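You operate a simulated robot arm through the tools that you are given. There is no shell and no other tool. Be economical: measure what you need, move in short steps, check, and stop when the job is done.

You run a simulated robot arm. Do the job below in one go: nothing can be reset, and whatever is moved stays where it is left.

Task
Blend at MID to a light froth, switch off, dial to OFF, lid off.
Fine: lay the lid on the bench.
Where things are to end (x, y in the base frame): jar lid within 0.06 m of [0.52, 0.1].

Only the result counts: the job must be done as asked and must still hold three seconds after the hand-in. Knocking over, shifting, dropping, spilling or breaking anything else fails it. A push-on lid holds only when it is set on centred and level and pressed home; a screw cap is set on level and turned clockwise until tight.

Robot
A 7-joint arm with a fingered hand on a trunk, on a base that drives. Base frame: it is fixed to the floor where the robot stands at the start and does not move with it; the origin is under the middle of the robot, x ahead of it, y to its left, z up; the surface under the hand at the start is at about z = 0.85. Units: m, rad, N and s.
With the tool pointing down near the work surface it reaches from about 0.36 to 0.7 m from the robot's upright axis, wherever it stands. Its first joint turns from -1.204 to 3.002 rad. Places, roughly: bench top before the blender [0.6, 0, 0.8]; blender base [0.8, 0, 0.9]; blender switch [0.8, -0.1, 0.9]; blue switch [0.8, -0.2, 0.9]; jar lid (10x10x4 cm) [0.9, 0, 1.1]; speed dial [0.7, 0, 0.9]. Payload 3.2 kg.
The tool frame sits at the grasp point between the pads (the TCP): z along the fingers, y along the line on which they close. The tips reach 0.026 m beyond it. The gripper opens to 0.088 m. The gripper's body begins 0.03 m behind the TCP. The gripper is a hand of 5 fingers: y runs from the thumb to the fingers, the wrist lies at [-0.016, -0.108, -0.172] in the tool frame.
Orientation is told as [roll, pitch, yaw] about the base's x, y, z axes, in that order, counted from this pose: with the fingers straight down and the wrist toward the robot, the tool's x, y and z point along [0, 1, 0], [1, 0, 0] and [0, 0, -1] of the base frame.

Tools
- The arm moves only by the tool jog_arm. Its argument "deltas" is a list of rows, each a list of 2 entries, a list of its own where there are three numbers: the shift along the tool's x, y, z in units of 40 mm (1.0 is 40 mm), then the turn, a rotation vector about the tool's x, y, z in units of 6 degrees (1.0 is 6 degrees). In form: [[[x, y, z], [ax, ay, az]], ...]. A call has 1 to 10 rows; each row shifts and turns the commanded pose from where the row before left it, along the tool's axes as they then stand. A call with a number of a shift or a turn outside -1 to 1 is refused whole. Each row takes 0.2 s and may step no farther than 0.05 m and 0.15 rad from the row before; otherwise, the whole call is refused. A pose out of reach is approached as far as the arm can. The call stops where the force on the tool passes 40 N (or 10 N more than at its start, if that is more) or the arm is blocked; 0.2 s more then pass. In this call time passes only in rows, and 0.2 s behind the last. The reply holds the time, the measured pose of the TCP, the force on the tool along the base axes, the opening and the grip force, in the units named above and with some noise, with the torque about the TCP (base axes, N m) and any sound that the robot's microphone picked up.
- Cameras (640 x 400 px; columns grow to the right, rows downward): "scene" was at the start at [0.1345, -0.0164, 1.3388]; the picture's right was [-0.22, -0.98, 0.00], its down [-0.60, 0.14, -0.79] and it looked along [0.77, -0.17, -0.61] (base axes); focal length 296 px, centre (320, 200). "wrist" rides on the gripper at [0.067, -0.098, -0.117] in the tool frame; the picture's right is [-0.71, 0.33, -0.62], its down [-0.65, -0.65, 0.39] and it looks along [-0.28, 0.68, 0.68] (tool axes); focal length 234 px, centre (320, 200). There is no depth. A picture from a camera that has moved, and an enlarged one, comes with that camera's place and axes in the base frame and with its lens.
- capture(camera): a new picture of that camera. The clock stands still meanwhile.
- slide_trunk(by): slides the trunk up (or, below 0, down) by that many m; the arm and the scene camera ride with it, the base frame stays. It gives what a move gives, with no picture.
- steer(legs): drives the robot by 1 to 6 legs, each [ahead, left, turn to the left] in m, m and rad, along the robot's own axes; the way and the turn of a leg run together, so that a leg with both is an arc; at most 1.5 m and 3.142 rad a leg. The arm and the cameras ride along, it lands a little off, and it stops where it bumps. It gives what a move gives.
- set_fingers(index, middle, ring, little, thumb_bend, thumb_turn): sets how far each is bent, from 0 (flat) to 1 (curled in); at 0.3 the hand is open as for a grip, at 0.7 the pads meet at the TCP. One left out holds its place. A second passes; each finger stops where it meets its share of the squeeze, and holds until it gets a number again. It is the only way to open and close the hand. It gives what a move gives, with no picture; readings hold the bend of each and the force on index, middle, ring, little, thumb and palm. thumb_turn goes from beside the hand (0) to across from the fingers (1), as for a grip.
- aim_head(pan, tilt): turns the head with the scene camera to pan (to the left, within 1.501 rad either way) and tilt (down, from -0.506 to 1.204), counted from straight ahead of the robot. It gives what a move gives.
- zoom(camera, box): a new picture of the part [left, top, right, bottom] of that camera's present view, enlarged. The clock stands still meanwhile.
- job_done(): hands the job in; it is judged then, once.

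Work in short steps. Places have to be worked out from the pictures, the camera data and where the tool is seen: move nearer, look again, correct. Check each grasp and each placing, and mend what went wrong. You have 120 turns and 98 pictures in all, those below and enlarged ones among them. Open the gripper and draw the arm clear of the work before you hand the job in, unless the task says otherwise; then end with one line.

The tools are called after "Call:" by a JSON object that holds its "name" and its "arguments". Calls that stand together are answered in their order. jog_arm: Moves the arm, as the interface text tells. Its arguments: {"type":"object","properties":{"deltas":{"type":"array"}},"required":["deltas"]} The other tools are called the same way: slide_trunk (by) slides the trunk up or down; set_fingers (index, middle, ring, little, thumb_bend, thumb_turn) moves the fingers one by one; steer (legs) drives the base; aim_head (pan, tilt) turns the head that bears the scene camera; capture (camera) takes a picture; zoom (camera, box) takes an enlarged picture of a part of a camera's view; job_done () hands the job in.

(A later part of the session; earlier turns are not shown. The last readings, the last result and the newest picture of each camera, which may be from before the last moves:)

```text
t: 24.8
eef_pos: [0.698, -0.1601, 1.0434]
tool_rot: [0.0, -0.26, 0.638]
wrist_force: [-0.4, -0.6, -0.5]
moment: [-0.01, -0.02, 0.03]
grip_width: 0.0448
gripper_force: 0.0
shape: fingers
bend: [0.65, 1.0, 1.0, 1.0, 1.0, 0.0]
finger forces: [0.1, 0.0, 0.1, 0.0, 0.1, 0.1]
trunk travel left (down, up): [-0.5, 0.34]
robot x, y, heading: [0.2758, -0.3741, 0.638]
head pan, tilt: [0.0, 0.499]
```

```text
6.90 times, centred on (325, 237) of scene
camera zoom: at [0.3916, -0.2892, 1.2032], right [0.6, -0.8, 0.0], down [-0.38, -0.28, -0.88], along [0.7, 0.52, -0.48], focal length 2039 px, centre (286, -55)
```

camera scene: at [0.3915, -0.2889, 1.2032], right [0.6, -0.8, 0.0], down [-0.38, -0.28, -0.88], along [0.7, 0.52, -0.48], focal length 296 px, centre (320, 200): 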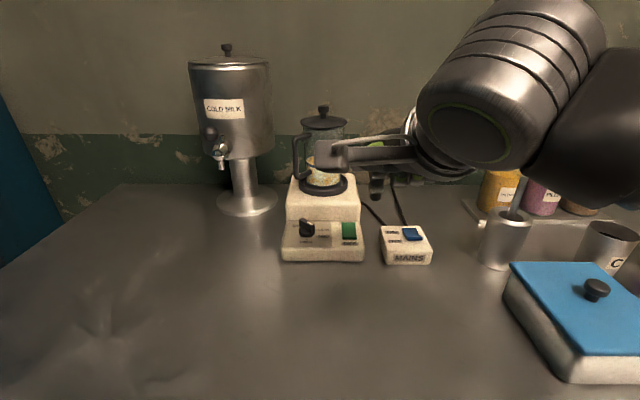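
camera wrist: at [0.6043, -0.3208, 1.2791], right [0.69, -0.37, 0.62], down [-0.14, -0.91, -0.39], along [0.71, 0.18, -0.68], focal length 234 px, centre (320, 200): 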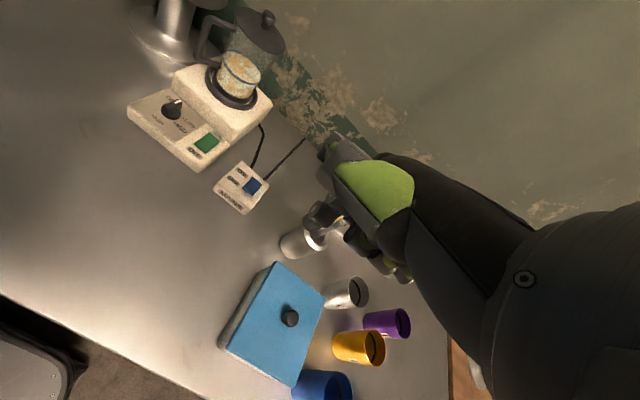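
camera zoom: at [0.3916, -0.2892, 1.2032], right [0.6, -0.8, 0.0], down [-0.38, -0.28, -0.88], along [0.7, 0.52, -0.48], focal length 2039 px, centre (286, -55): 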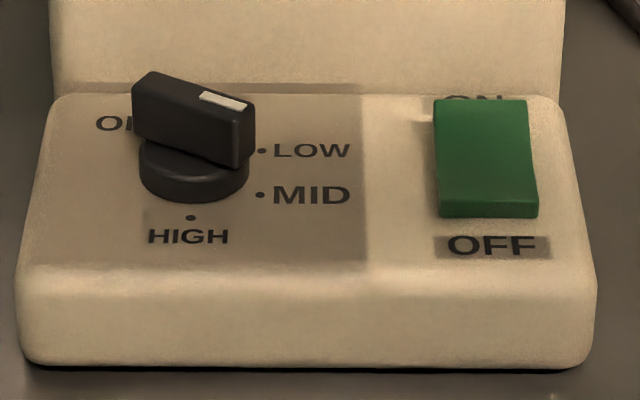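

The pointer is now at MID (slope matches the MID dot's direction). Next I position the fingertip above the green switch's ON end.

Call:
{"name": "jog_arm", "arguments": {"deltas": [[[0.052, 0.79, 0.21], [0, 0, 0]], [[0.052, 0.79, 0.21], [0, 0, 0]], [[0.052, 0.79, 0.21], [0, 0, 0]], [[0.052, 0.79, 0.21], [0, 0, 0]], [[0, -0.222, 0.828], [0, 0, 0]], [[0, -0.222, 0.828], [0, 0, 0]], [[0, -0.222, 0.828], [0, 0, 0]]]}}

Call:
{"name": "zoom", "arguments": {"camera": "wrist", "box": [230, 130, 390, 260]}}

Call:
{"name": "zoom", "arguments": {"camera": "scene", "box": [270, 90, 400, 270]}}

```text
t: 26.4
eef_pos: [0.7989, -0.0758, 0.9377]
tool_rot: [0.001, -0.265, 0.64]
wrist_force: [0.3, -1.2, -0.3]
moment: [0.02, 0.02, 0.0]
grip_width: 0.0448
gripper_force: 0.1
shape: fingers
bend: [0.65, 1.0, 1.0, 1.0, 1.0, 0.0]
finger forces: [0.0, 0.0, 0.0, 0.1, 0.0, 0.0]
trunk travel left (down, up): [-0.5, 0.34]
robot x, y, heading: [0.2786, -0.3737, 0.637]
head pan, tilt: [0.0, 0.499]
```

```text
3.08 times, centred on (310, 195) of wrist
camera zoom: at [0.6592, -0.0962, 1.0269], right [0.55, -0.47, 0.69], down [-0.04, -0.84, -0.55], along [0.83, 0.27, -0.48], focal length 720 px, centre (351, 215)
```

zoom: 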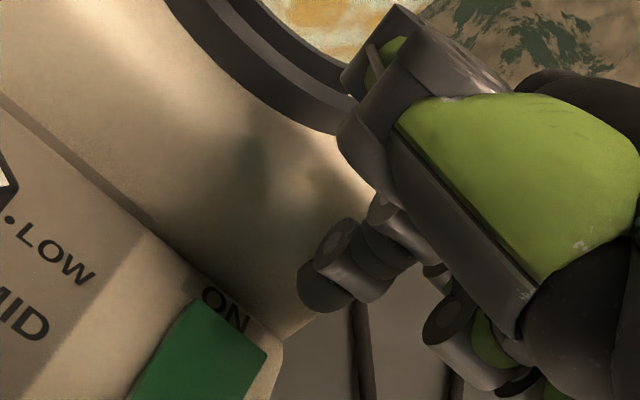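

```text
2.22 times, centred on (335, 180) of scene
camera zoom: at [0.3911, -0.2879, 1.2032], right [0.6, -0.8, 0.0], down [-0.38, -0.29, -0.88], along [0.7, 0.52, -0.48], focal length 657 px, centre (287, 244)
```

zoom: 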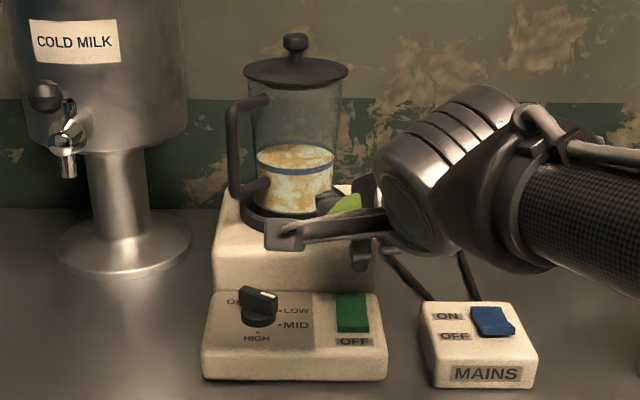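

The fingertip's seen position matches my prediction, so the scene-based coordinates are good: it is about 7 mm right of the rocker's middle and 8 mm inside its ON end. I shift left slightly and lower to near contact.

Call:
{"name": "jog_arm", "arguments": {"deltas": [[[0.13, -0.097, 0.362], [0, 0, 0]], [[0, -0.078, 0.29], [0, 0, 0]], [[0, -0.026, 0.097], [0, 0, 0]]]}}

Call:
{"name": "zoom", "arguments": {"camera": "scene", "box": [310, 180, 390, 250]}}

```text
t: 27.2
eef_pos: [0.7934, -0.0709, 0.9095]
tool_rot: [0.002, -0.266, 0.638]
wrist_force: [-0.1, 0.9, 4.7]
moment: [0.04, -0.04, -0.02]
grip_width: 0.0445
gripper_force: 2.0
shape: fingers
bend: [0.65, 1.0, 1.0, 1.0, 1.0, 0.0]
finger forces: [4.3, 0.0, 0.0, 0.0, 0.0, 0.1]
trunk travel left (down, up): [-0.5, 0.34]
robot x, y, heading: [0.2795, -0.372, 0.641]
head pan, tilt: [0.0, 0.499]
```

```text
5.71 times, centred on (350, 215) of scene
camera zoom: at [0.3902, -0.2884, 1.2034], right [0.6, -0.8, 0.0], down [-0.38, -0.29, -0.88], along [0.7, 0.52, -0.48], focal length 1690 px, centre (149, 114)
```

zoom: 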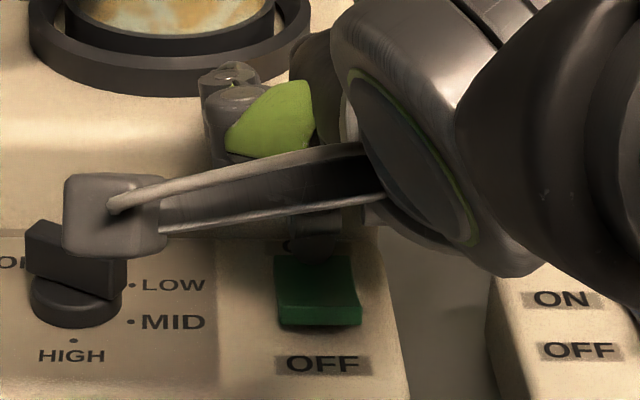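

Contact at 4.7 N. I press on gently.

Call:
{"name": "jog_arm", "arguments": {"deltas": [[[0, -0.02, 0.075], [0, 0, 0]]]}}

```text
t: 27.6
eef_pos: [0.7941, -0.0703, 0.9077]
tool_rot: [0.001, -0.27, 0.639]
wrist_force: [0.5, 0.1, 12.4]
moment: [0.23, -0.11, 0.0]
grip_width: 0.0444
gripper_force: 6.4
shape: fingers
bend: [0.64, 1.0, 1.0, 1.0, 1.0, 0.0]
finger forces: [12.7, 0.0, 0.0, 0.1, 0.0, 0.1]
trunk travel left (down, up): [-0.5, 0.34]
robot x, y, heading: [0.2793, -0.376, 0.637]
head pan, tilt: [0.0, 0.499]
```

12 N and no sound yet. I press a little more.

Call:
{"name": "jog_arm", "arguments": {"deltas": [[[0, -0.02, 0.075], [0, 0, 0]], [[0, -0.013, 0.05], [0, 0, 0]]]}}

Call:
{"name": "zoom", "arguments": {"camera": "scene", "box": [310, 180, 390, 250]}}

```text
t: 28.2
eef_pos: [0.7919, -0.072, 0.9076]
tool_rot: [0.005, -0.281, 0.639]
wrist_force: [0.6, -2.3, 28.6]
moment: [0.55, -0.28, 0.0]
grip_width: 0.0439
gripper_force: 13.9
shape: fingers
bend: [0.63, 1.0, 1.0, 1.0, 1.0, 0.0]
finger forces: [28.3, 0.1, 0.1, 0.0, 0.0, 0.0]
trunk travel left (down, up): [-0.5, 0.34]
robot x, y, heading: [0.275, -0.3718, 0.639]
head pan, tilt: [0.0, 0.499]
```

```text
5.71 times, centred on (350, 215) of scene
camera zoom: at [0.3865, -0.2913, 1.2042], right [0.6, -0.8, 0.0], down [-0.38, -0.28, -0.88], along [0.71, 0.53, -0.47], focal length 1690 px, centre (149, 114)
```

zoom: 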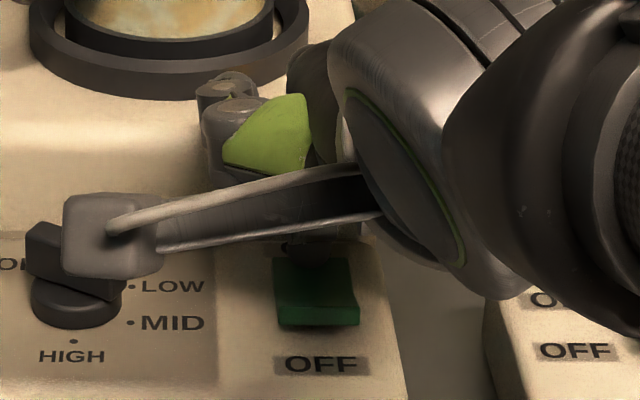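

28 N and still no toggle. Perhaps the finger rests partly on something else, so I look from the wrist camera.

Call:
{"name": "zoom", "arguments": {"camera": "wrist", "box": [250, 170, 350, 250]}}

Call:
{"name": "zoom", "arguments": {"camera": "scene", "box": [335, 210, 375, 240]}}

```text
5.00 times, centred on (300, 210) of wrist
camera zoom: at [0.6513, -0.0934, 0.9936], right [0.54, -0.48, 0.69], down [-0.03, -0.83, -0.56], along [0.84, 0.28, -0.47], focal length 1171 px, centre (420, 150)
```

zoom: 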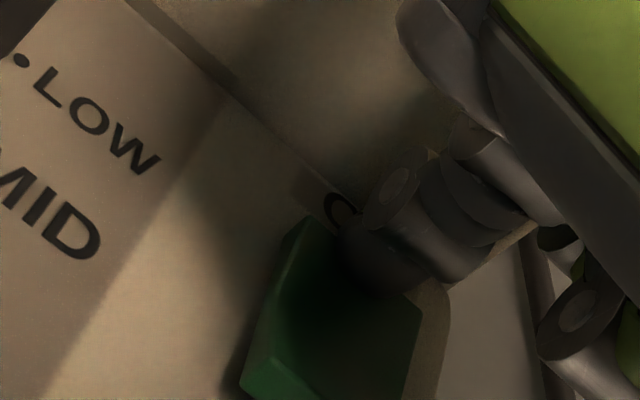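

```text
13.33 times, centred on (355, 225) of scene
camera zoom: at [0.3865, -0.2913, 1.2042], right [0.6, -0.8, 0.0], down [-0.38, -0.28, -0.88], along [0.71, 0.53, -0.47], focal length 3942 px, centre (-147, -133)
```

zoom: 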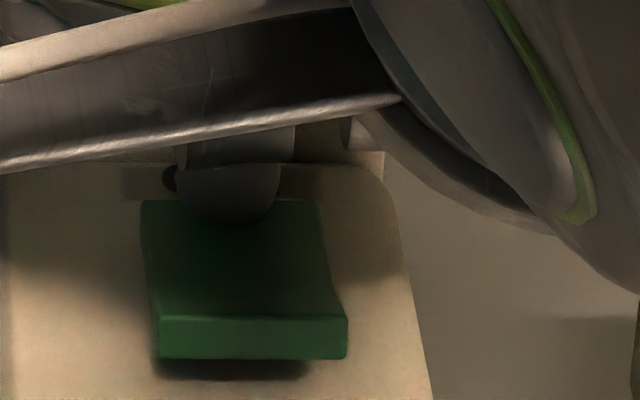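

The OFF end is now raised with a shadow beneath, so the switch has toggled to ON. I lift, move over the OFF end to be ready, and look at the jar.

Call:
{"name": "jog_arm", "arguments": {"deltas": [[[0, 0.162, -0.6], [0, 0, 0]], [[0, -0.7, -0.19], [0, 0, 0]]]}}

Call:
{"name": "zoom", "arguments": {"camera": "scene", "box": [280, 90, 390, 250]}}

```text
t: 28.8
eef_pos: [0.7711, -0.0892, 0.9232]
tool_rot: [0.003, -0.257, 0.637]
wrist_force: [-0.5, -0.5, 0.2]
moment: [-0.01, 0.07, 0.01]
grip_width: 0.0447
gripper_force: 0.0
shape: fingers
bend: [0.65, 1.0, 1.0, 1.0, 1.0, 0.0]
finger forces: [0.0, 0.0, 0.0, 0.1, 0.0, 0.1]
trunk travel left (down, up): [-0.5, 0.34]
robot x, y, heading: [0.2819, -0.3735, 0.638]
head pan, tilt: [0.0, 0.499]
```

```text
2.50 times, centred on (335, 170) of scene
camera zoom: at [0.392, -0.2904, 1.2031], right [0.6, -0.8, 0.0], down [-0.39, -0.28, -0.88], along [0.7, 0.52, -0.48], focal length 739 px, centre (282, 275)
```

zoom: 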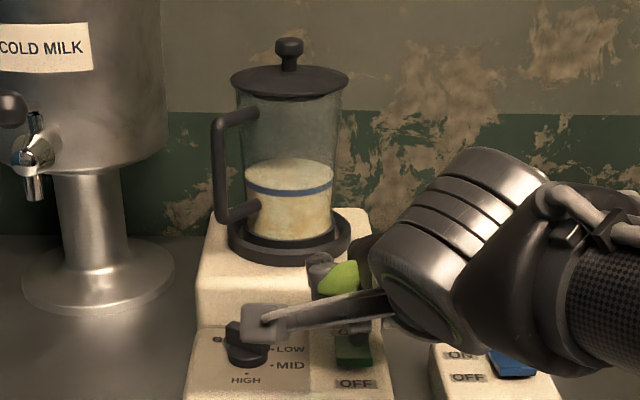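

It's blending: the contents look smoother and risen slightly above the blue line. I zoom on the jar.

Call:
{"name": "zoom", "arguments": {"camera": "scene", "box": [305, 140, 355, 185]}}

```text
8.89 times, centred on (330, 162) of scene
camera zoom: at [0.392, -0.2904, 1.2031], right [0.6, -0.8, 0.0], down [-0.39, -0.28, -0.88], along [0.7, 0.52, -0.48], focal length 2628 px, centre (231, 533)
```

zoom: 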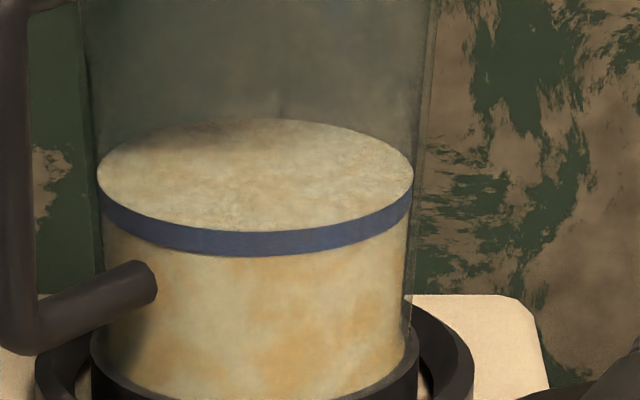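

Not frothy yet, just blending in. The fingertip is poised over the OFF end, so I wait a little.

Call:
{"name": "jog_arm", "arguments": {"deltas": [[[0, 0, 0], [0, 0, 0]], [[0, 0, 0], [0, 0, 0]], [[0, 0, 0], [0, 0, 0]], [[0, 0, 0], [0, 0, 0]]]}}

Call:
{"name": "zoom", "arguments": {"camera": "scene", "box": [305, 140, 355, 185]}}

```text
t: 29.8
eef_pos: [0.7712, -0.0873, 0.9255]
tool_rot: [-0.001, -0.263, 0.64]
wrist_force: [0.1, 0.9, 1.1]
moment: [-0.01, 0.01, 0.01]
grip_width: 0.0446
gripper_force: 0.0
shape: fingers
bend: [0.65, 1.0, 1.0, 1.0, 1.0, 0.0]
finger forces: [0.1, 0.0, 0.0, 0.1, 0.0, 0.0]
trunk travel left (down, up): [-0.5, 0.34]
robot x, y, heading: [0.2764, -0.3739, 0.639]
head pan, tilt: [0.0, 0.499]
```

```text
8.89 times, centred on (330, 162) of scene
camera zoom: at [0.391, -0.2881, 1.2032], right [0.6, -0.8, 0.0], down [-0.38, -0.29, -0.88], along [0.7, 0.52, -0.48], focal length 2628 px, centre (231, 533)
```

zoom: 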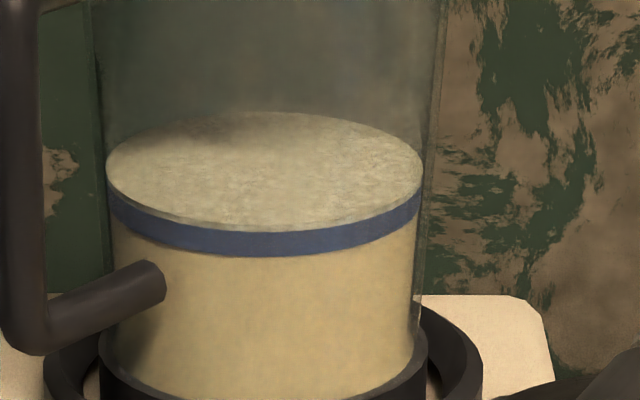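

The contents are now uniform, with a grainy froth starting. I wait a touch more and look again.

Call:
{"name": "jog_arm", "arguments": {"deltas": [[[0, -0.026, 0.097], [0, 0, 0]], [[0, 0, 0], [0, 0, 0]]]}}

Call:
{"name": "zoom", "arguments": {"camera": "scene", "box": [305, 140, 355, 185]}}

```text
t: 30.4
eef_pos: [0.77, -0.0866, 0.9215]
tool_rot: [0.001, -0.262, 0.637]
wrist_force: [0.9, 0.2, -1.0]
moment: [0.0, 0.01, 0.04]
grip_width: 0.0445
gripper_force: 0.0
shape: fingers
bend: [0.65, 1.0, 1.0, 1.0, 1.0, 0.0]
finger forces: [0.1, 0.0, 0.0, 0.0, 0.1, 0.1]
trunk travel left (down, up): [-0.5, 0.34]
robot x, y, heading: [0.2765, -0.3739, 0.64]
head pan, tilt: [0.0, 0.499]
```

```text
8.89 times, centred on (330, 162) of scene
camera zoom: at [0.3911, -0.2882, 1.2032], right [0.6, -0.8, 0.0], down [-0.38, -0.29, -0.88], along [0.7, 0.52, -0.48], focal length 2628 px, centre (231, 533)
```

zoom: 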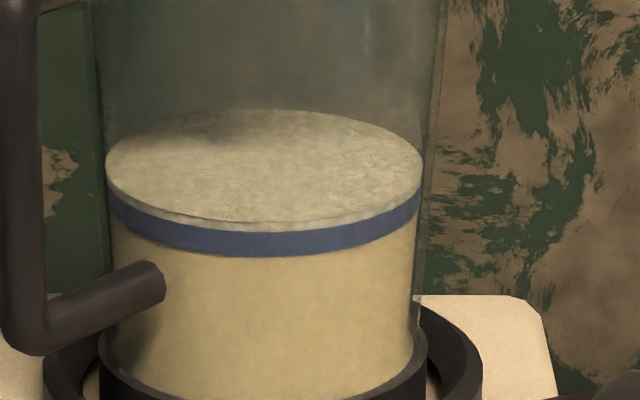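

A thin froth layer is visible now, so I press the OFF end.

Call:
{"name": "jog_arm", "arguments": {"deltas": [[[0, -0.065, 0.2415], [0, 0, 0]], [[0, -0.045, 0.17], [0, 0, 0]], [[0, -0.026, 0.097], [0, 0, 0]]]}}

Call:
{"name": "zoom", "arguments": {"camera": "scene", "box": [335, 210, 375, 240]}}

Call:
{"name": "zoom", "arguments": {"camera": "scene", "box": [305, 140, 355, 185]}}

```text
t: 31.2
eef_pos: [0.7678, -0.0892, 0.911]
tool_rot: [0.005, -0.281, 0.639]
wrist_force: [-2.9, -4.6, 31.0]
moment: [0.72, -0.32, 0.0]
grip_width: 0.0444
gripper_force: 15.8
shape: fingers
bend: [0.65, 1.0, 1.0, 1.0, 1.0, 0.0]
finger forces: [32.0, 0.1, 0.0, 0.0, 0.0, 0.0]
trunk travel left (down, up): [-0.5, 0.34]
robot x, y, heading: [0.2813, -0.3739, 0.643]
head pan, tilt: [0.0, 0.499]
```

```text
13.33 times, centred on (355, 225) of scene
camera zoom: at [0.3854, -0.2925, 1.2046], right [0.6, -0.8, 0.0], down [-0.38, -0.28, -0.88], along [0.71, 0.53, -0.47], focal length 3942 px, centre (-147, -133)
```

zoom: 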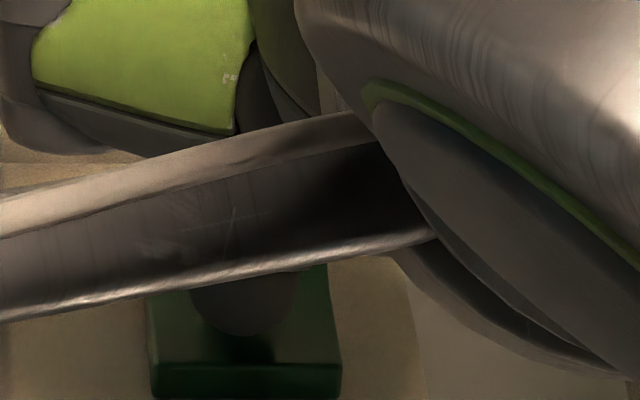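

```text
8.89 times, centred on (330, 162) of scene
camera zoom: at [0.3854, -0.2925, 1.2046], right [0.6, -0.8, 0.0], down [-0.38, -0.28, -0.88], along [0.71, 0.53, -0.47], focal length 2628 px, centre (231, 533)
```

zoom: 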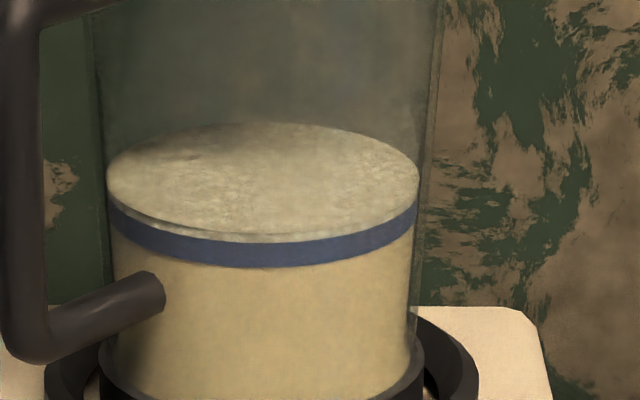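

The OFF end seems to have gone down under 31 N. I lift and check the switch and jar.

Call:
{"name": "jog_arm", "arguments": {"deltas": [[[0, 0.162, -0.6], [0, 0, 0]]]}}

Call:
{"name": "zoom", "arguments": {"camera": "scene", "box": [335, 210, 375, 240]}}

Call:
{"name": "zoom", "arguments": {"camera": "scene", "box": [305, 140, 355, 185]}}

```text
t: 31.6
eef_pos: [0.7723, -0.0887, 0.9225]
tool_rot: [-0.003, -0.253, 0.639]
wrist_force: [-0.4, -0.5, 0.7]
moment: [0.02, 0.02, -0.02]
grip_width: 0.0447
gripper_force: 0.0
shape: fingers
bend: [0.65, 1.0, 1.0, 1.0, 1.0, 0.0]
finger forces: [0.1, 0.1, 0.1, 0.0, 0.1, 0.1]
trunk travel left (down, up): [-0.5, 0.34]
robot x, y, heading: [0.2772, -0.3766, 0.64]
head pan, tilt: [0.0, 0.499]
```

```text
13.33 times, centred on (355, 225) of scene
camera zoom: at [0.3916, -0.2883, 1.2026], right [0.6, -0.8, 0.0], down [-0.38, -0.29, -0.88], along [0.7, 0.52, -0.48], focal length 3942 px, centre (-147, -133)
```

zoom: 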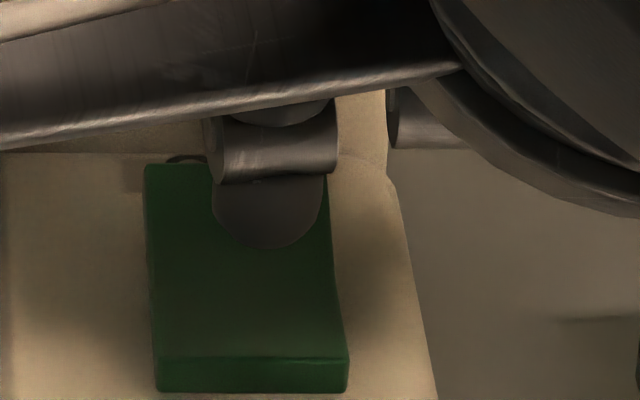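

```text
8.89 times, centred on (330, 162) of scene
camera zoom: at [0.3916, -0.2883, 1.2026], right [0.6, -0.8, 0.0], down [-0.38, -0.29, -0.88], along [0.7, 0.52, -0.48], focal length 2628 px, centre (231, 533)
```

zoom: 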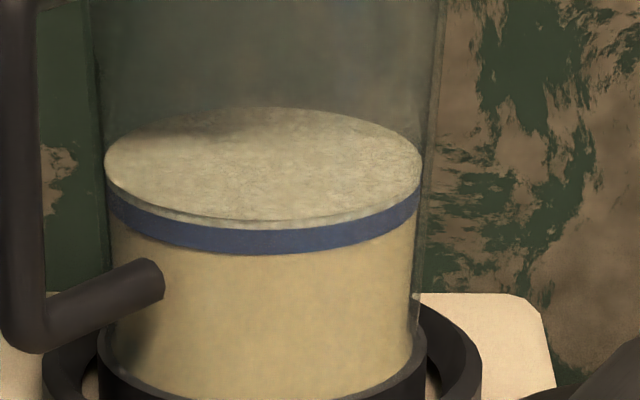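

The switch is back at OFF (ON end raised). I take a closer look at the froth.

Call:
{"name": "zoom", "arguments": {"camera": "scene", "box": [313, 148, 353, 174]}}

```text
15.38 times, centred on (333, 161) of scene
camera zoom: at [0.3916, -0.2883, 1.2026], right [0.6, -0.8, 0.0], down [-0.38, -0.29, -0.88], along [0.7, 0.52, -0.48], focal length 4549 px, centre (120, 800)
```

zoom: 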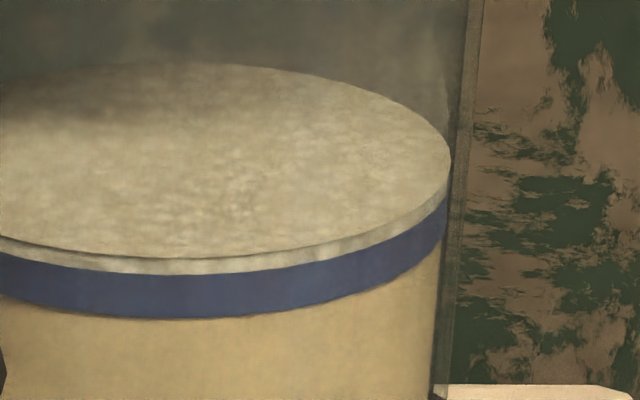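

I judge that a light froth: the body is uniform with a thin foam layer. Next the dial goes back: I push the pointer end from the front, counter-clockwise, in stages.

Call:
{"name": "jog_arm", "arguments": {"deltas": [[[0, -0.4, -0.107], [0, 0, 0]], [[0.9, 0, 0], [0, 0, 0]], [[0.905, 0, 0], [0, 0, 0]], [[0, -0.068, 0.2535], [0, 0, 0]], [[0.05, 0.362, 0.097], [0, 0, 0]], [[-0.2, 0.229, 0.0615], [0, 0, 0]], [[-0.1475, 0.229, 0.0615], [0, 0, 0]]]}}

Call:
{"name": "zoom", "arguments": {"camera": "wrist", "box": [230, 130, 390, 260]}}

Call:
{"name": "zoom", "arguments": {"camera": "scene", "box": [280, 190, 380, 266]}}

```text
t: 33.2
eef_pos: [0.7502, -0.0263, 0.9156]
tool_rot: [0.002, -0.263, 0.642]
wrist_force: [-0.5, 0.3, 0.1]
moment: [-0.03, -0.01, -0.01]
grip_width: 0.0449
gripper_force: 0.1
shape: fingers
bend: [0.65, 1.0, 1.0, 1.0, 1.0, 0.0]
finger forces: [0.0, 0.0, 0.0, 0.0, 0.0, 0.0]
trunk travel left (down, up): [-0.5, 0.34]
robot x, y, heading: [0.2772, -0.3744, 0.636]
head pan, tilt: [0.0, 0.499]
```

```text
3.08 times, centred on (310, 195) of wrist
camera zoom: at [0.6101, -0.0481, 1.0028], right [0.55, -0.47, 0.69], down [-0.04, -0.84, -0.55], along [0.83, 0.27, -0.48], focal length 720 px, centre (351, 215)
```

zoom: 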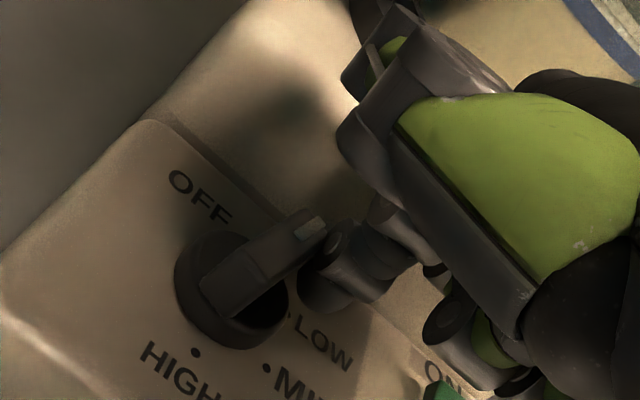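

```text
5.26 times, centred on (330, 228) of scene
camera zoom: at [0.3912, -0.2879, 1.2031], right [0.6, -0.8, 0.0], down [-0.38, -0.29, -0.88], along [0.7, 0.52, -0.48], focal length 1556 px, centre (267, 53)
```

zoom: 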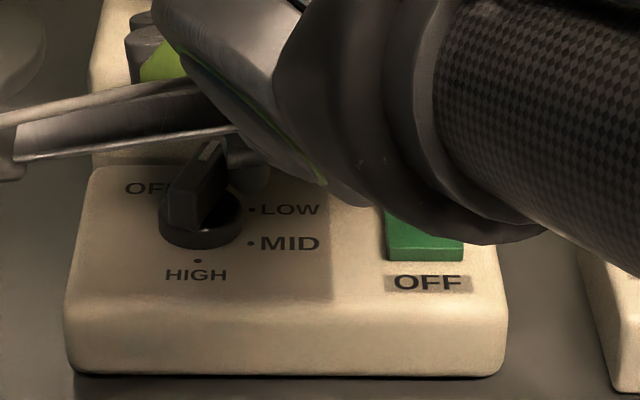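

The dial is now about 20° short of OFF. I slide the finger back along the pointer and then slightly left.

Call:
{"name": "jog_arm", "arguments": {"deltas": [[[0, 0.15, 0.04], [0, 0, 0]], [[0, 0.15, 0.04], [0, 0, 0]], [[0.04, 0, 0], [0, 0, 0]]]}}

Call:
{"name": "zoom", "arguments": {"camera": "scene", "box": [280, 190, 380, 266]}}

Call:
{"name": "zoom", "arguments": {"camera": "wrist", "box": [230, 130, 390, 260]}}

```text
t: 34.0
eef_pos: [0.7581, -0.0171, 0.9157]
tool_rot: [0.001, -0.261, 0.637]
wrist_force: [1.0, 0.3, 0.6]
moment: [0.0, 0.02, -0.03]
grip_width: 0.0448
gripper_force: 0.1
shape: fingers
bend: [0.65, 1.0, 1.0, 1.0, 1.0, 0.0]
finger forces: [0.0, 0.0, 0.0, 0.0, 0.0, 0.0]
trunk travel left (down, up): [-0.5, 0.34]
robot x, y, heading: [0.2778, -0.3696, 0.636]
head pan, tilt: [0.0, 0.499]
```

```text
5.26 times, centred on (330, 228) of scene
camera zoom: at [0.391, -0.288, 1.2032], right [0.6, -0.8, 0.0], down [-0.38, -0.29, -0.88], along [0.7, 0.52, -0.48], focal length 1556 px, centre (267, 53)
```

zoom: 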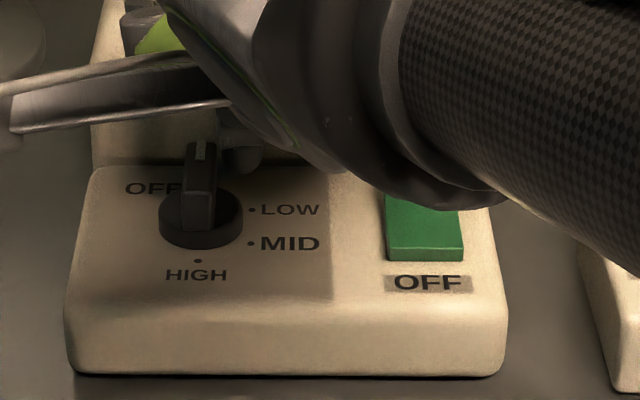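

```text
3.08 times, centred on (310, 195) of wrist
camera zoom: at [0.618, -0.039, 1.0036], right [0.55, -0.47, 0.69], down [-0.04, -0.84, -0.55], along [0.83, 0.27, -0.48], focal length 720 px, centre (351, 215)
```

zoom: 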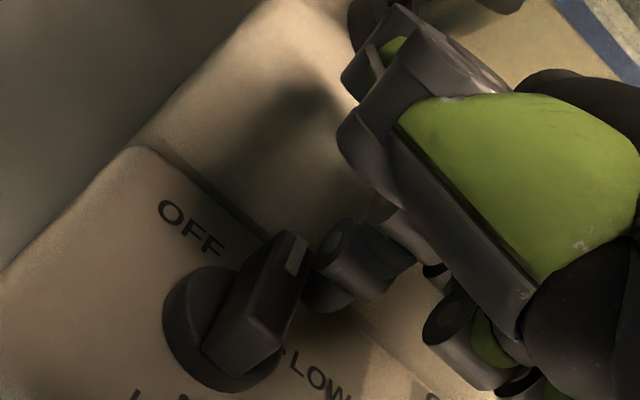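

Almost at OFF, about 5° short. I nudge 2 mm more to the left, then withdraw to check.

Call:
{"name": "jog_arm", "arguments": {"deltas": [[[0.06, 0, 0], [0, 0, 0]]]}}

Call:
{"name": "jog_arm", "arguments": {"deltas": [[[-0.2, 0, 0], [0, 0, 0]], [[-0.2, -0.1, -0.5], [0, 0, 0]], [[0, 0.1, -0.9], [0, 0, 0]], [[0, -0.4, -0.9], [0, 0, 0]], [[-0.6, -0.6, -0.4], [0, 0, 0]], [[-0.6, -0.6, -0.4], [0, 0, 0]], [[-0.6, -0.6, -0.4], [0, 0, 0]]]}}

Call:
{"name": "zoom", "arguments": {"camera": "scene", "box": [280, 208, 370, 266]}}

Call:
{"name": "capture", "arguments": {"camera": "scene"}}

```text
t: 34.4
eef_pos: [0.7561, -0.0166, 0.9144]
tool_rot: [0.0, -0.263, 0.638]
wrist_force: [0.0, -0.4, -0.2]
moment: [-0.04, 0.01, -0.04]
grip_width: 0.0445
gripper_force: 0.5
shape: fingers
bend: [0.65, 1.0, 1.0, 1.0, 1.0, 0.0]
finger forces: [0.6, 0.0, 0.1, 0.1, 0.0, 0.1]
trunk travel left (down, up): [-0.5, 0.34]
robot x, y, heading: [0.2785, -0.3774, 0.635]
head pan, tilt: [0.0, 0.499]
```

```text
t: 36.0
eef_pos: [0.7129, -0.1608, 1.0272]
tool_rot: [0.0, -0.264, 0.637]
wrist_force: [0.1, 0.4, 0.3]
moment: [-0.01, -0.03, -0.01]
grip_width: 0.0446
gripper_force: 0.0
shape: fingers
bend: [0.65, 1.0, 1.0, 1.0, 1.0, 0.0]
finger forces: [0.0, 0.0, 0.0, 0.0, 0.0, 0.1]
trunk travel left (down, up): [-0.5, 0.34]
robot x, y, heading: [0.2752, -0.3781, 0.638]
head pan, tilt: [0.0, 0.499]
```

```text
6.90 times, centred on (325, 237) of scene
camera zoom: at [0.3912, -0.2893, 1.2033], right [0.6, -0.8, 0.0], down [-0.38, -0.28, -0.88], along [0.7, 0.52, -0.48], focal length 2039 px, centre (286, -55)
```

zoom: 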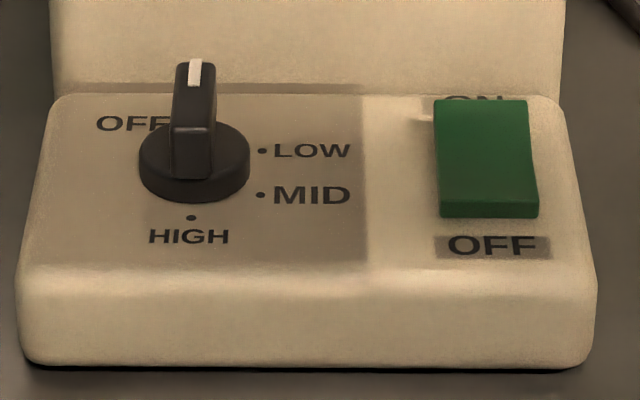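

```text
38 pictures are left
camera scene: at [0.3912, -0.2893, 1.2033], right [0.6, -0.8, 0.0], down [-0.38, -0.28, -0.88], along [0.7, 0.52, -0.48], focal length 296 px, centre (320, 200)
```

scene: 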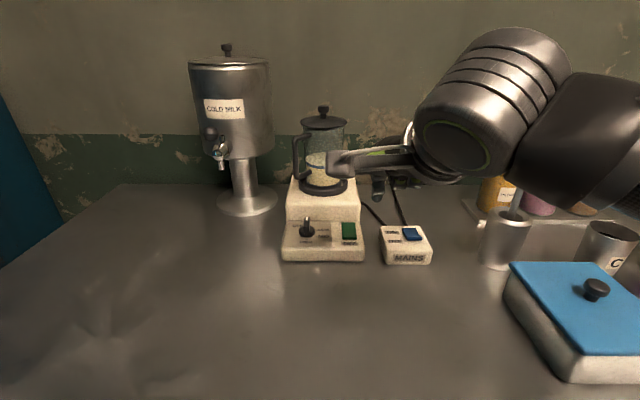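

The dial and switch are both at OFF. Lid: centre at about (L −0.4715, V 0.718), base about (0.858, 0.049); knob head about 22 mm wide at z ≈ 1.087. I raise the trunk, level the hand and open a three-finger pinch.

Call:
{"name": "slide_trunk", "arguments": {"by": 0.2}}

Call:
{"name": "jog_arm", "arguments": {"deltas": [[[0, 0, 0], [1, 0, 0]], [[0, 0, 0], [1, 0, 0]], [[0, 0, 0], [0.5, 0, 0]]]}}

Call:
{"name": "set_fingers", "arguments": {"index": 0.3, "middle": 0.3, "thumb_bend": 0.3, "thumb_turn": 1.0}}

Call:
{"name": "capture", "arguments": {"camera": "scene"}}

Call:
{"name": "capture", "arguments": {"camera": "wrist"}}

```text
t: 38.2
eef_pos: [0.7134, -0.1595, 1.2275]
tool_rot: [0.001, -0.261, 0.639]
wrist_force: [0.6, -0.4, 0.0]
moment: [-0.02, 0.01, 0.02]
grip_width: 0.0446
gripper_force: 0.0
shape: fingers
bend: [0.65, 1.0, 1.0, 1.0, 1.0, 0.0]
finger forces: [0.0, 0.1, 0.0, 0.1, 0.0, 0.0]
trunk travel left (down, up): [-0.7, 0.14]
robot x, y, heading: [0.2764, -0.3761, 0.641]
head pan, tilt: [0.0, 0.499]
```

```text
t: 39.0
eef_pos: [0.7127, -0.158, 1.2283]
tool_rot: [-0.001, 0.003, 0.64]
wrist_force: [1.1, 0.3, -0.2]
moment: [-0.01, -0.03, -0.01]
grip_width: 0.0446
gripper_force: 0.1
shape: fingers
bend: [0.65, 1.0, 1.0, 1.0, 1.0, 0.0]
finger forces: [0.1, 0.0, 0.0, 0.0, 0.0, 0.0]
trunk travel left (down, up): [-0.7, 0.14]
robot x, y, heading: [0.2742, -0.3757, 0.64]
head pan, tilt: [0.0, 0.499]
```

```text
t: 40.0
eef_pos: [0.7123, -0.1574, 1.2282]
tool_rot: [0.0, 0.0, 0.638]
wrist_force: [-0.1, 0.5, -0.1]
moment: [-0.01, -0.03, 0.0]
grip_width: 0.0873
gripper_force: 0.0
shape: fingers
bend: [0.3, 0.3, 1.0, 1.0, 0.3, 0.97]
finger forces: [0.1, 0.1, 0.0, 0.1, 0.1, 0.0]
trunk travel left (down, up): [-0.7, 0.14]
robot x, y, heading: [0.2802, -0.3745, 0.638]
head pan, tilt: [0.0, 0.499]
```

```text
37 pictures are left
camera scene: at [0.3911, -0.2881, 1.4032], right [0.6, -0.8, 0.0], down [-0.38, -0.29, -0.88], along [0.7, 0.52, -0.48], focal length 296 px, centre (320, 200)
```

scene: 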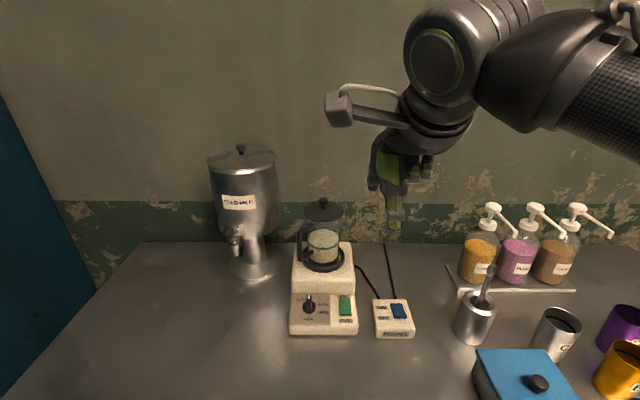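

```text
36 pictures are left
camera wrist: at [0.5941, -0.1639, 1.3453], right [0.69, -0.37, 0.62], down [-0.14, -0.91, -0.39], along [0.71, 0.18, -0.68], focal length 234 px, centre (320, 200)
```

wrist: 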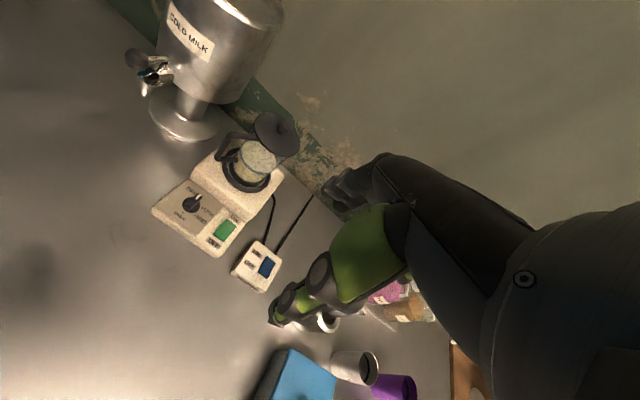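

The new view confirms the knob location. I move level to above the knob.

Call:
{"name": "jog_arm", "arguments": {"deltas": [[[0.33, 0.99, 0], [0, 0, 0]], [[0.33, 0.99, 0], [0, 0, 0]], [[0.33, 0.99, 0], [0, 0, 0]], [[0.33, 0.99, 0], [0, 0, 0]], [[0.33, 0.99, 0], [0, 0, 0]], [[0.33, 0.99, 0], [0, 0, 0]]]}}

Call:
{"name": "zoom", "arguments": {"camera": "scene", "box": [240, 60, 420, 280]}}

Call:
{"name": "capture", "arguments": {"camera": "wrist"}}

```text
t: 41.4
eef_pos: [0.7944, -0.0275, 1.216]
tool_rot: [-0.001, 0.001, 0.642]
wrist_force: [-0.2, 0.4, -0.4]
moment: [0.0, 0.02, -0.03]
grip_width: 0.0879
gripper_force: 0.1
shape: fingers
bend: [0.3, 0.3, 1.0, 1.0, 0.3, 0.97]
finger forces: [0.1, 0.0, 0.0, 0.1, 0.1, 0.0]
out of reach, approached as far as the arm can: row 4, 5, 6
trunk travel left (down, up): [-0.7, 0.14]
robot x, y, heading: [0.2744, -0.3769, 0.633]
head pan, tilt: [0.0, 0.499]
```

```text
1.82 times, centred on (330, 170) of scene
camera zoom: at [0.3914, -0.2873, 1.4031], right [0.6, -0.8, 0.0], down [-0.38, -0.29, -0.88], along [0.7, 0.52, -0.48], focal length 538 px, centre (302, 254)
```

zoom: 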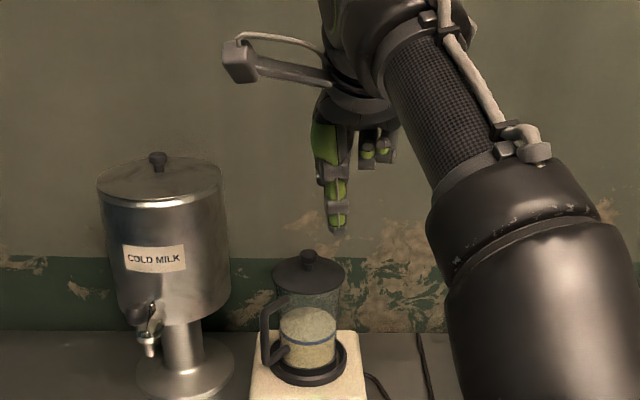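

```text
34 pictures are left
camera wrist: at [0.6764, -0.034, 1.3336], right [0.69, -0.37, 0.62], down [-0.14, -0.91, -0.39], along [0.71, 0.18, -0.68], focal length 234 px, centre (320, 200)
```

wrist: 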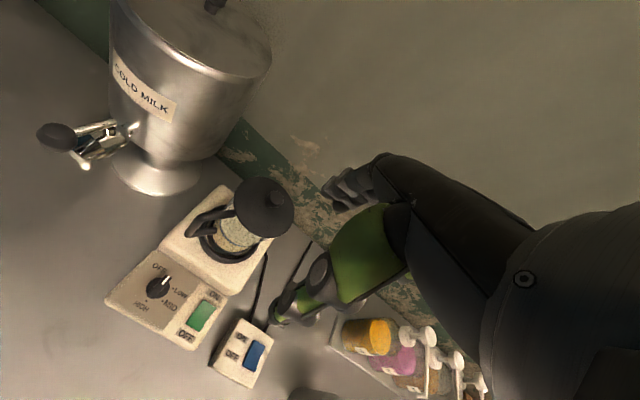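

The arm tops out at V ≈ 0.62 at this height. I raise the trunk and drive 5 cm closer (the bench edge is about 0.28 m off), keeping the hand well above the lid.

Call:
{"name": "slide_trunk", "arguments": {"by": 0.12}}

Call:
{"name": "steer", "arguments": {"legs": [[0.05, 0, 0]]}}

```text
t: 42.9
eef_pos: [0.7954, -0.0295, 1.3369]
tool_rot: [-0.001, -0.001, 0.64]
wrist_force: [-0.1, 0.3, -0.6]
moment: [-0.01, -0.03, -0.02]
grip_width: 0.0877
gripper_force: 0.1
shape: fingers
bend: [0.3, 0.3, 1.0, 1.0, 0.3, 0.97]
finger forces: [0.0, 0.0, 0.0, 0.0, 0.0, 0.0]
trunk travel left (down, up): [-0.82, 0.02]
robot x, y, heading: [0.2807, -0.3751, 0.634]
head pan, tilt: [0.0, 0.499]
```

```text
t: 43.8
eef_pos: [0.833, -0.0033, 1.3385]
tool_rot: [0.002, -0.004, 0.636]
wrist_force: [0.4, 0.0, 0.0]
moment: [0.02, 0.0, -0.03]
grip_width: 0.0878
gripper_force: 0.2
shape: fingers
bend: [0.3, 0.3, 1.0, 1.0, 0.3, 0.97]
finger forces: [0.2, 0.0, 0.0, 0.0, 0.0, 0.1]
trunk travel left (down, up): [-0.82, 0.02]
robot x, y, heading: [0.3218, -0.3474, 0.636]
head pan, tilt: [0.0, 0.499]
```

Driven without bumping. I descend to z ≈ 1.17 and shift to above the knob.

Call:
{"name": "jog_arm", "arguments": {"deltas": [[[0, 0, 1], [0, 0, 0]], [[0, 0, 1], [0, 0, 0]], [[0, 0, 1], [0, 0, 0]], [[0, 0, 1], [0, 0, 0]], [[0.34, 0.625, 0], [0, 0, 0]], [[0.34, 0.625, 0], [0, 0, 0]]]}}

Call:
{"name": "zoom", "arguments": {"camera": "scene", "box": [240, 80, 420, 280]}}

Call:
{"name": "capture", "arguments": {"camera": "wrist"}}

```text
t: 45.2
eef_pos: [0.8634, 0.0488, 1.1755]
tool_rot: [-0.001, -0.001, 0.637]
wrist_force: [-0.2, 0.5, 0.1]
moment: [0.0, 0.03, 0.04]
grip_width: 0.0877
gripper_force: 0.0
shape: fingers
bend: [0.3, 0.3, 1.0, 1.0, 0.3, 0.97]
finger forces: [0.0, 0.0, 0.0, 0.1, 0.0, 0.1]
trunk travel left (down, up): [-0.82, 0.02]
robot x, y, heading: [0.3188, -0.3481, 0.635]
head pan, tilt: [0.0, 0.499]
```

```text
2.00 times, centred on (330, 180) of scene
camera zoom: at [0.4324, -0.2571, 1.523], right [0.59, -0.8, 0.0], down [-0.39, -0.29, -0.88], along [0.71, 0.52, -0.48], focal length 591 px, centre (300, 240)
```

zoom: 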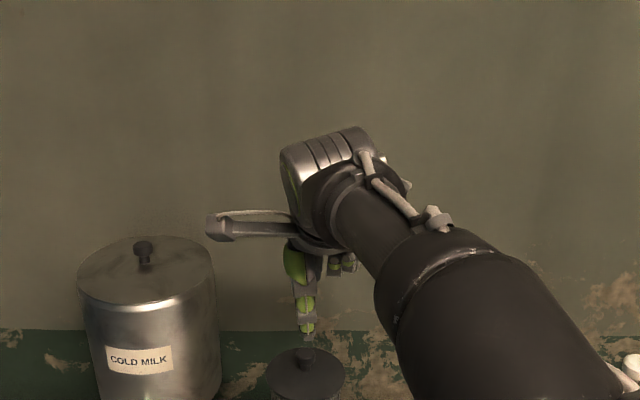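

```text
32 pictures are left
camera wrist: at [0.7443, 0.044, 1.2923], right [0.69, -0.37, 0.62], down [-0.14, -0.91, -0.39], along [0.71, 0.18, -0.68], focal length 234 px, centre (320, 200)
```

wrist: 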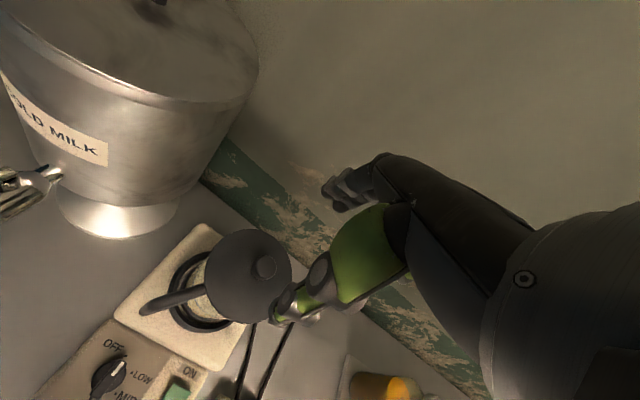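

The wrist view and my estimate agree: I need to shift about +3 mm x and −5 mm y. I correct and descend, straddling the knob.

Call:
{"name": "jog_arm", "arguments": {"deltas": [[[0.066, -0.135, 0.5], [0, 0, 0]], [[0, 0, 0.7], [0, 0, 0]], [[0, 0, 0.55], [0, 0, 0]]]}}

Call:
{"name": "zoom", "arguments": {"camera": "wrist", "box": [220, 130, 420, 330]}}

Call:
{"name": "zoom", "arguments": {"camera": "scene", "box": [270, 200, 390, 300]}}

```text
t: 46.0
eef_pos: [0.8537, 0.0495, 1.109]
tool_rot: [0.001, -0.001, 0.636]
wrist_force: [-0.8, -0.6, 0.7]
moment: [0.02, 0.05, -0.02]
grip_width: 0.0878
gripper_force: 0.1
shape: fingers
bend: [0.3, 0.3, 1.0, 1.0, 0.3, 0.97]
finger forces: [0.0, 0.0, 0.0, 0.0, 0.0, 0.0]
trunk travel left (down, up): [-0.82, 0.02]
robot x, y, heading: [0.3189, -0.3451, 0.64]
head pan, tilt: [0.0, 0.499]
```

```text
2.00 times, centred on (320, 230) of wrist
camera zoom: at [0.7358, 0.0433, 1.2254], right [0.69, -0.37, 0.62], down [-0.14, -0.91, -0.39], along [0.71, 0.18, -0.68], focal length 468 px, centre (320, 140)
```

zoom: 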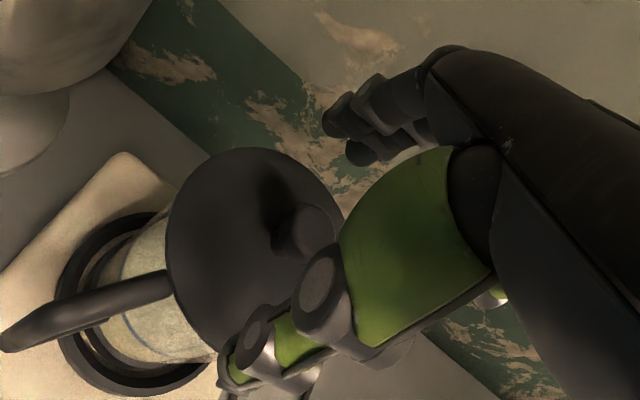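

```text
4.00 times, centred on (330, 250) of scene
camera zoom: at [0.4312, -0.2585, 1.5232], right [0.59, -0.8, 0.0], down [-0.38, -0.28, -0.88], along [0.71, 0.52, -0.48], focal length 1183 px, centre (280, 0)
```

zoom: 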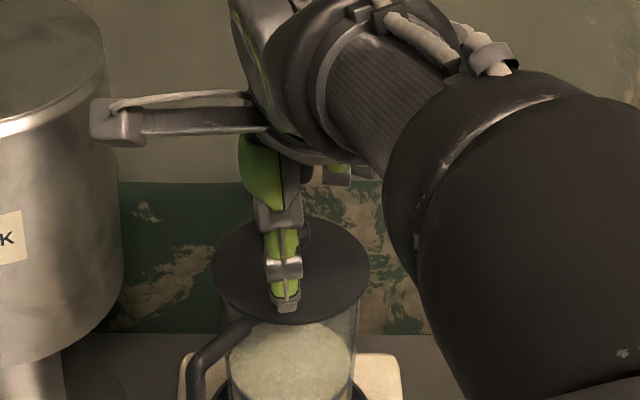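

The knob lies where predicted, between the thumb and fingers. I lower 12 mm more and close the pinch gently.

Call:
{"name": "jog_arm", "arguments": {"deltas": [[[0, 0, 0.3], [0, 0, 0]]]}}

Call:
{"name": "set_fingers", "arguments": {"index": 0.7, "middle": 0.7, "thumb_bend": 0.7}}

Call:
{"name": "zoom", "arguments": {"camera": "wrist", "box": [220, 130, 420, 330]}}

```text
t: 46.4
eef_pos: [0.8529, 0.0492, 1.0959]
tool_rot: [0.002, 0.0, 0.637]
wrist_force: [-0.5, -0.9, -1.0]
moment: [-0.02, 0.03, -0.01]
grip_width: 0.0878
gripper_force: 0.1
shape: fingers
bend: [0.3, 0.3, 1.0, 1.0, 0.3, 0.97]
finger forces: [0.1, 0.1, 0.1, 0.0, 0.0, 0.0]
trunk travel left (down, up): [-0.82, 0.02]
robot x, y, heading: [0.3194, -0.3434, 0.637]
head pan, tilt: [0.0, 0.499]
```

```text
t: 47.4
eef_pos: [0.8529, 0.0495, 1.0962]
tool_rot: [0.0, 0.0, 0.638]
wrist_force: [0.6, -0.4, 0.8]
moment: [-0.02, 0.02, 0.02]
grip_width: 0.0136
gripper_force: 4.9
shape: fingers
bend: [0.68, 0.65, 1.0, 1.0, 0.65, 1.0]
finger forces: [1.7, 3.5, 0.0, 0.1, 5.5, 0.0]
trunk travel left (down, up): [-0.82, 0.02]
robot x, y, heading: [0.3195, -0.3435, 0.637]
head pan, tilt: [0.0, 0.499]
```

```text
2.00 times, centred on (320, 230) of wrist
camera zoom: at [0.7351, 0.0442, 1.2136], right [0.69, -0.37, 0.62], down [-0.14, -0.91, -0.39], along [0.71, 0.18, -0.68], focal length 468 px, centre (320, 140)
```

zoom: 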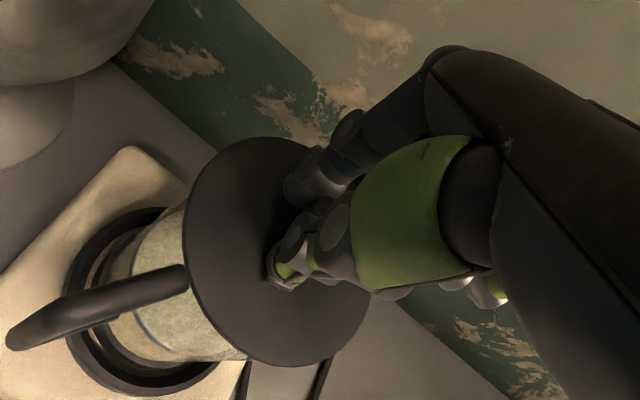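

The fingers hold the knob with about 5 N. I tighten the squeeze and pull up slowly.

Call:
{"name": "set_fingers", "arguments": {"index": 0.85, "middle": 0.85, "thumb_bend": 0.85}}

Call:
{"name": "jog_arm", "arguments": {"deltas": [[[0, 0, -0.1], [0, 0, 0]], [[0, 0, -0.1], [0, 0, 0]]]}}

Call:
{"name": "zoom", "arguments": {"camera": "scene", "box": [270, 200, 390, 300]}}

```text
t: 48.4
eef_pos: [0.8533, 0.0505, 1.0949]
tool_rot: [-0.001, 0.0, 0.637]
wrist_force: [-0.2, -0.4, 0.0]
moment: [0.03, 0.0, -0.01]
grip_width: 0.0061
gripper_force: 18.9
shape: fingers
bend: [0.75, 0.63, 1.0, 1.0, 0.65, 1.0]
finger forces: [7.3, 11.6, 0.0, 0.1, 18.1, 0.0]
trunk travel left (down, up): [-0.82, 0.02]
robot x, y, heading: [0.3171, -0.3474, 0.632]
head pan, tilt: [0.0, 0.499]
```

```text
t: 49.0
eef_pos: [0.8535, 0.0488, 1.1053]
tool_rot: [0.001, 0.0, 0.637]
wrist_force: [-0.4, 0.1, -0.3]
moment: [0.02, -0.02, -0.02]
grip_width: 0.0059
gripper_force: 19.1
shape: fingers
bend: [0.75, 0.63, 1.0, 1.0, 0.65, 1.0]
finger forces: [7.3, 11.8, 0.0, 0.1, 18.2, 0.1]
trunk travel left (down, up): [-0.82, 0.02]
robot x, y, heading: [0.3156, -0.3477, 0.637]
head pan, tilt: [0.0, 0.499]
```

```text
4.00 times, centred on (330, 250) of scene
camera zoom: at [0.4313, -0.2588, 1.5232], right [0.59, -0.8, 0.0], down [-0.38, -0.28, -0.88], along [0.71, 0.52, -0.48], focal length 1183 px, centre (280, 0)
```

zoom: 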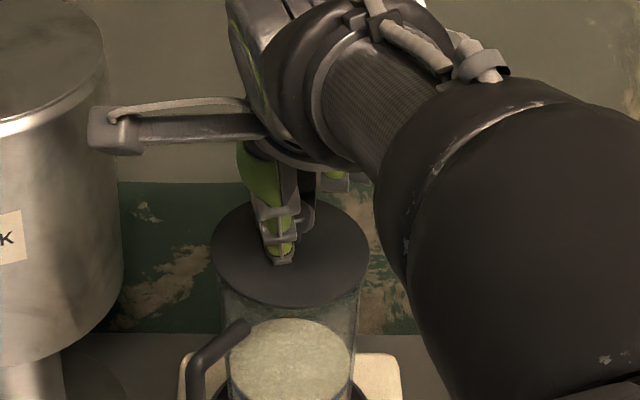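

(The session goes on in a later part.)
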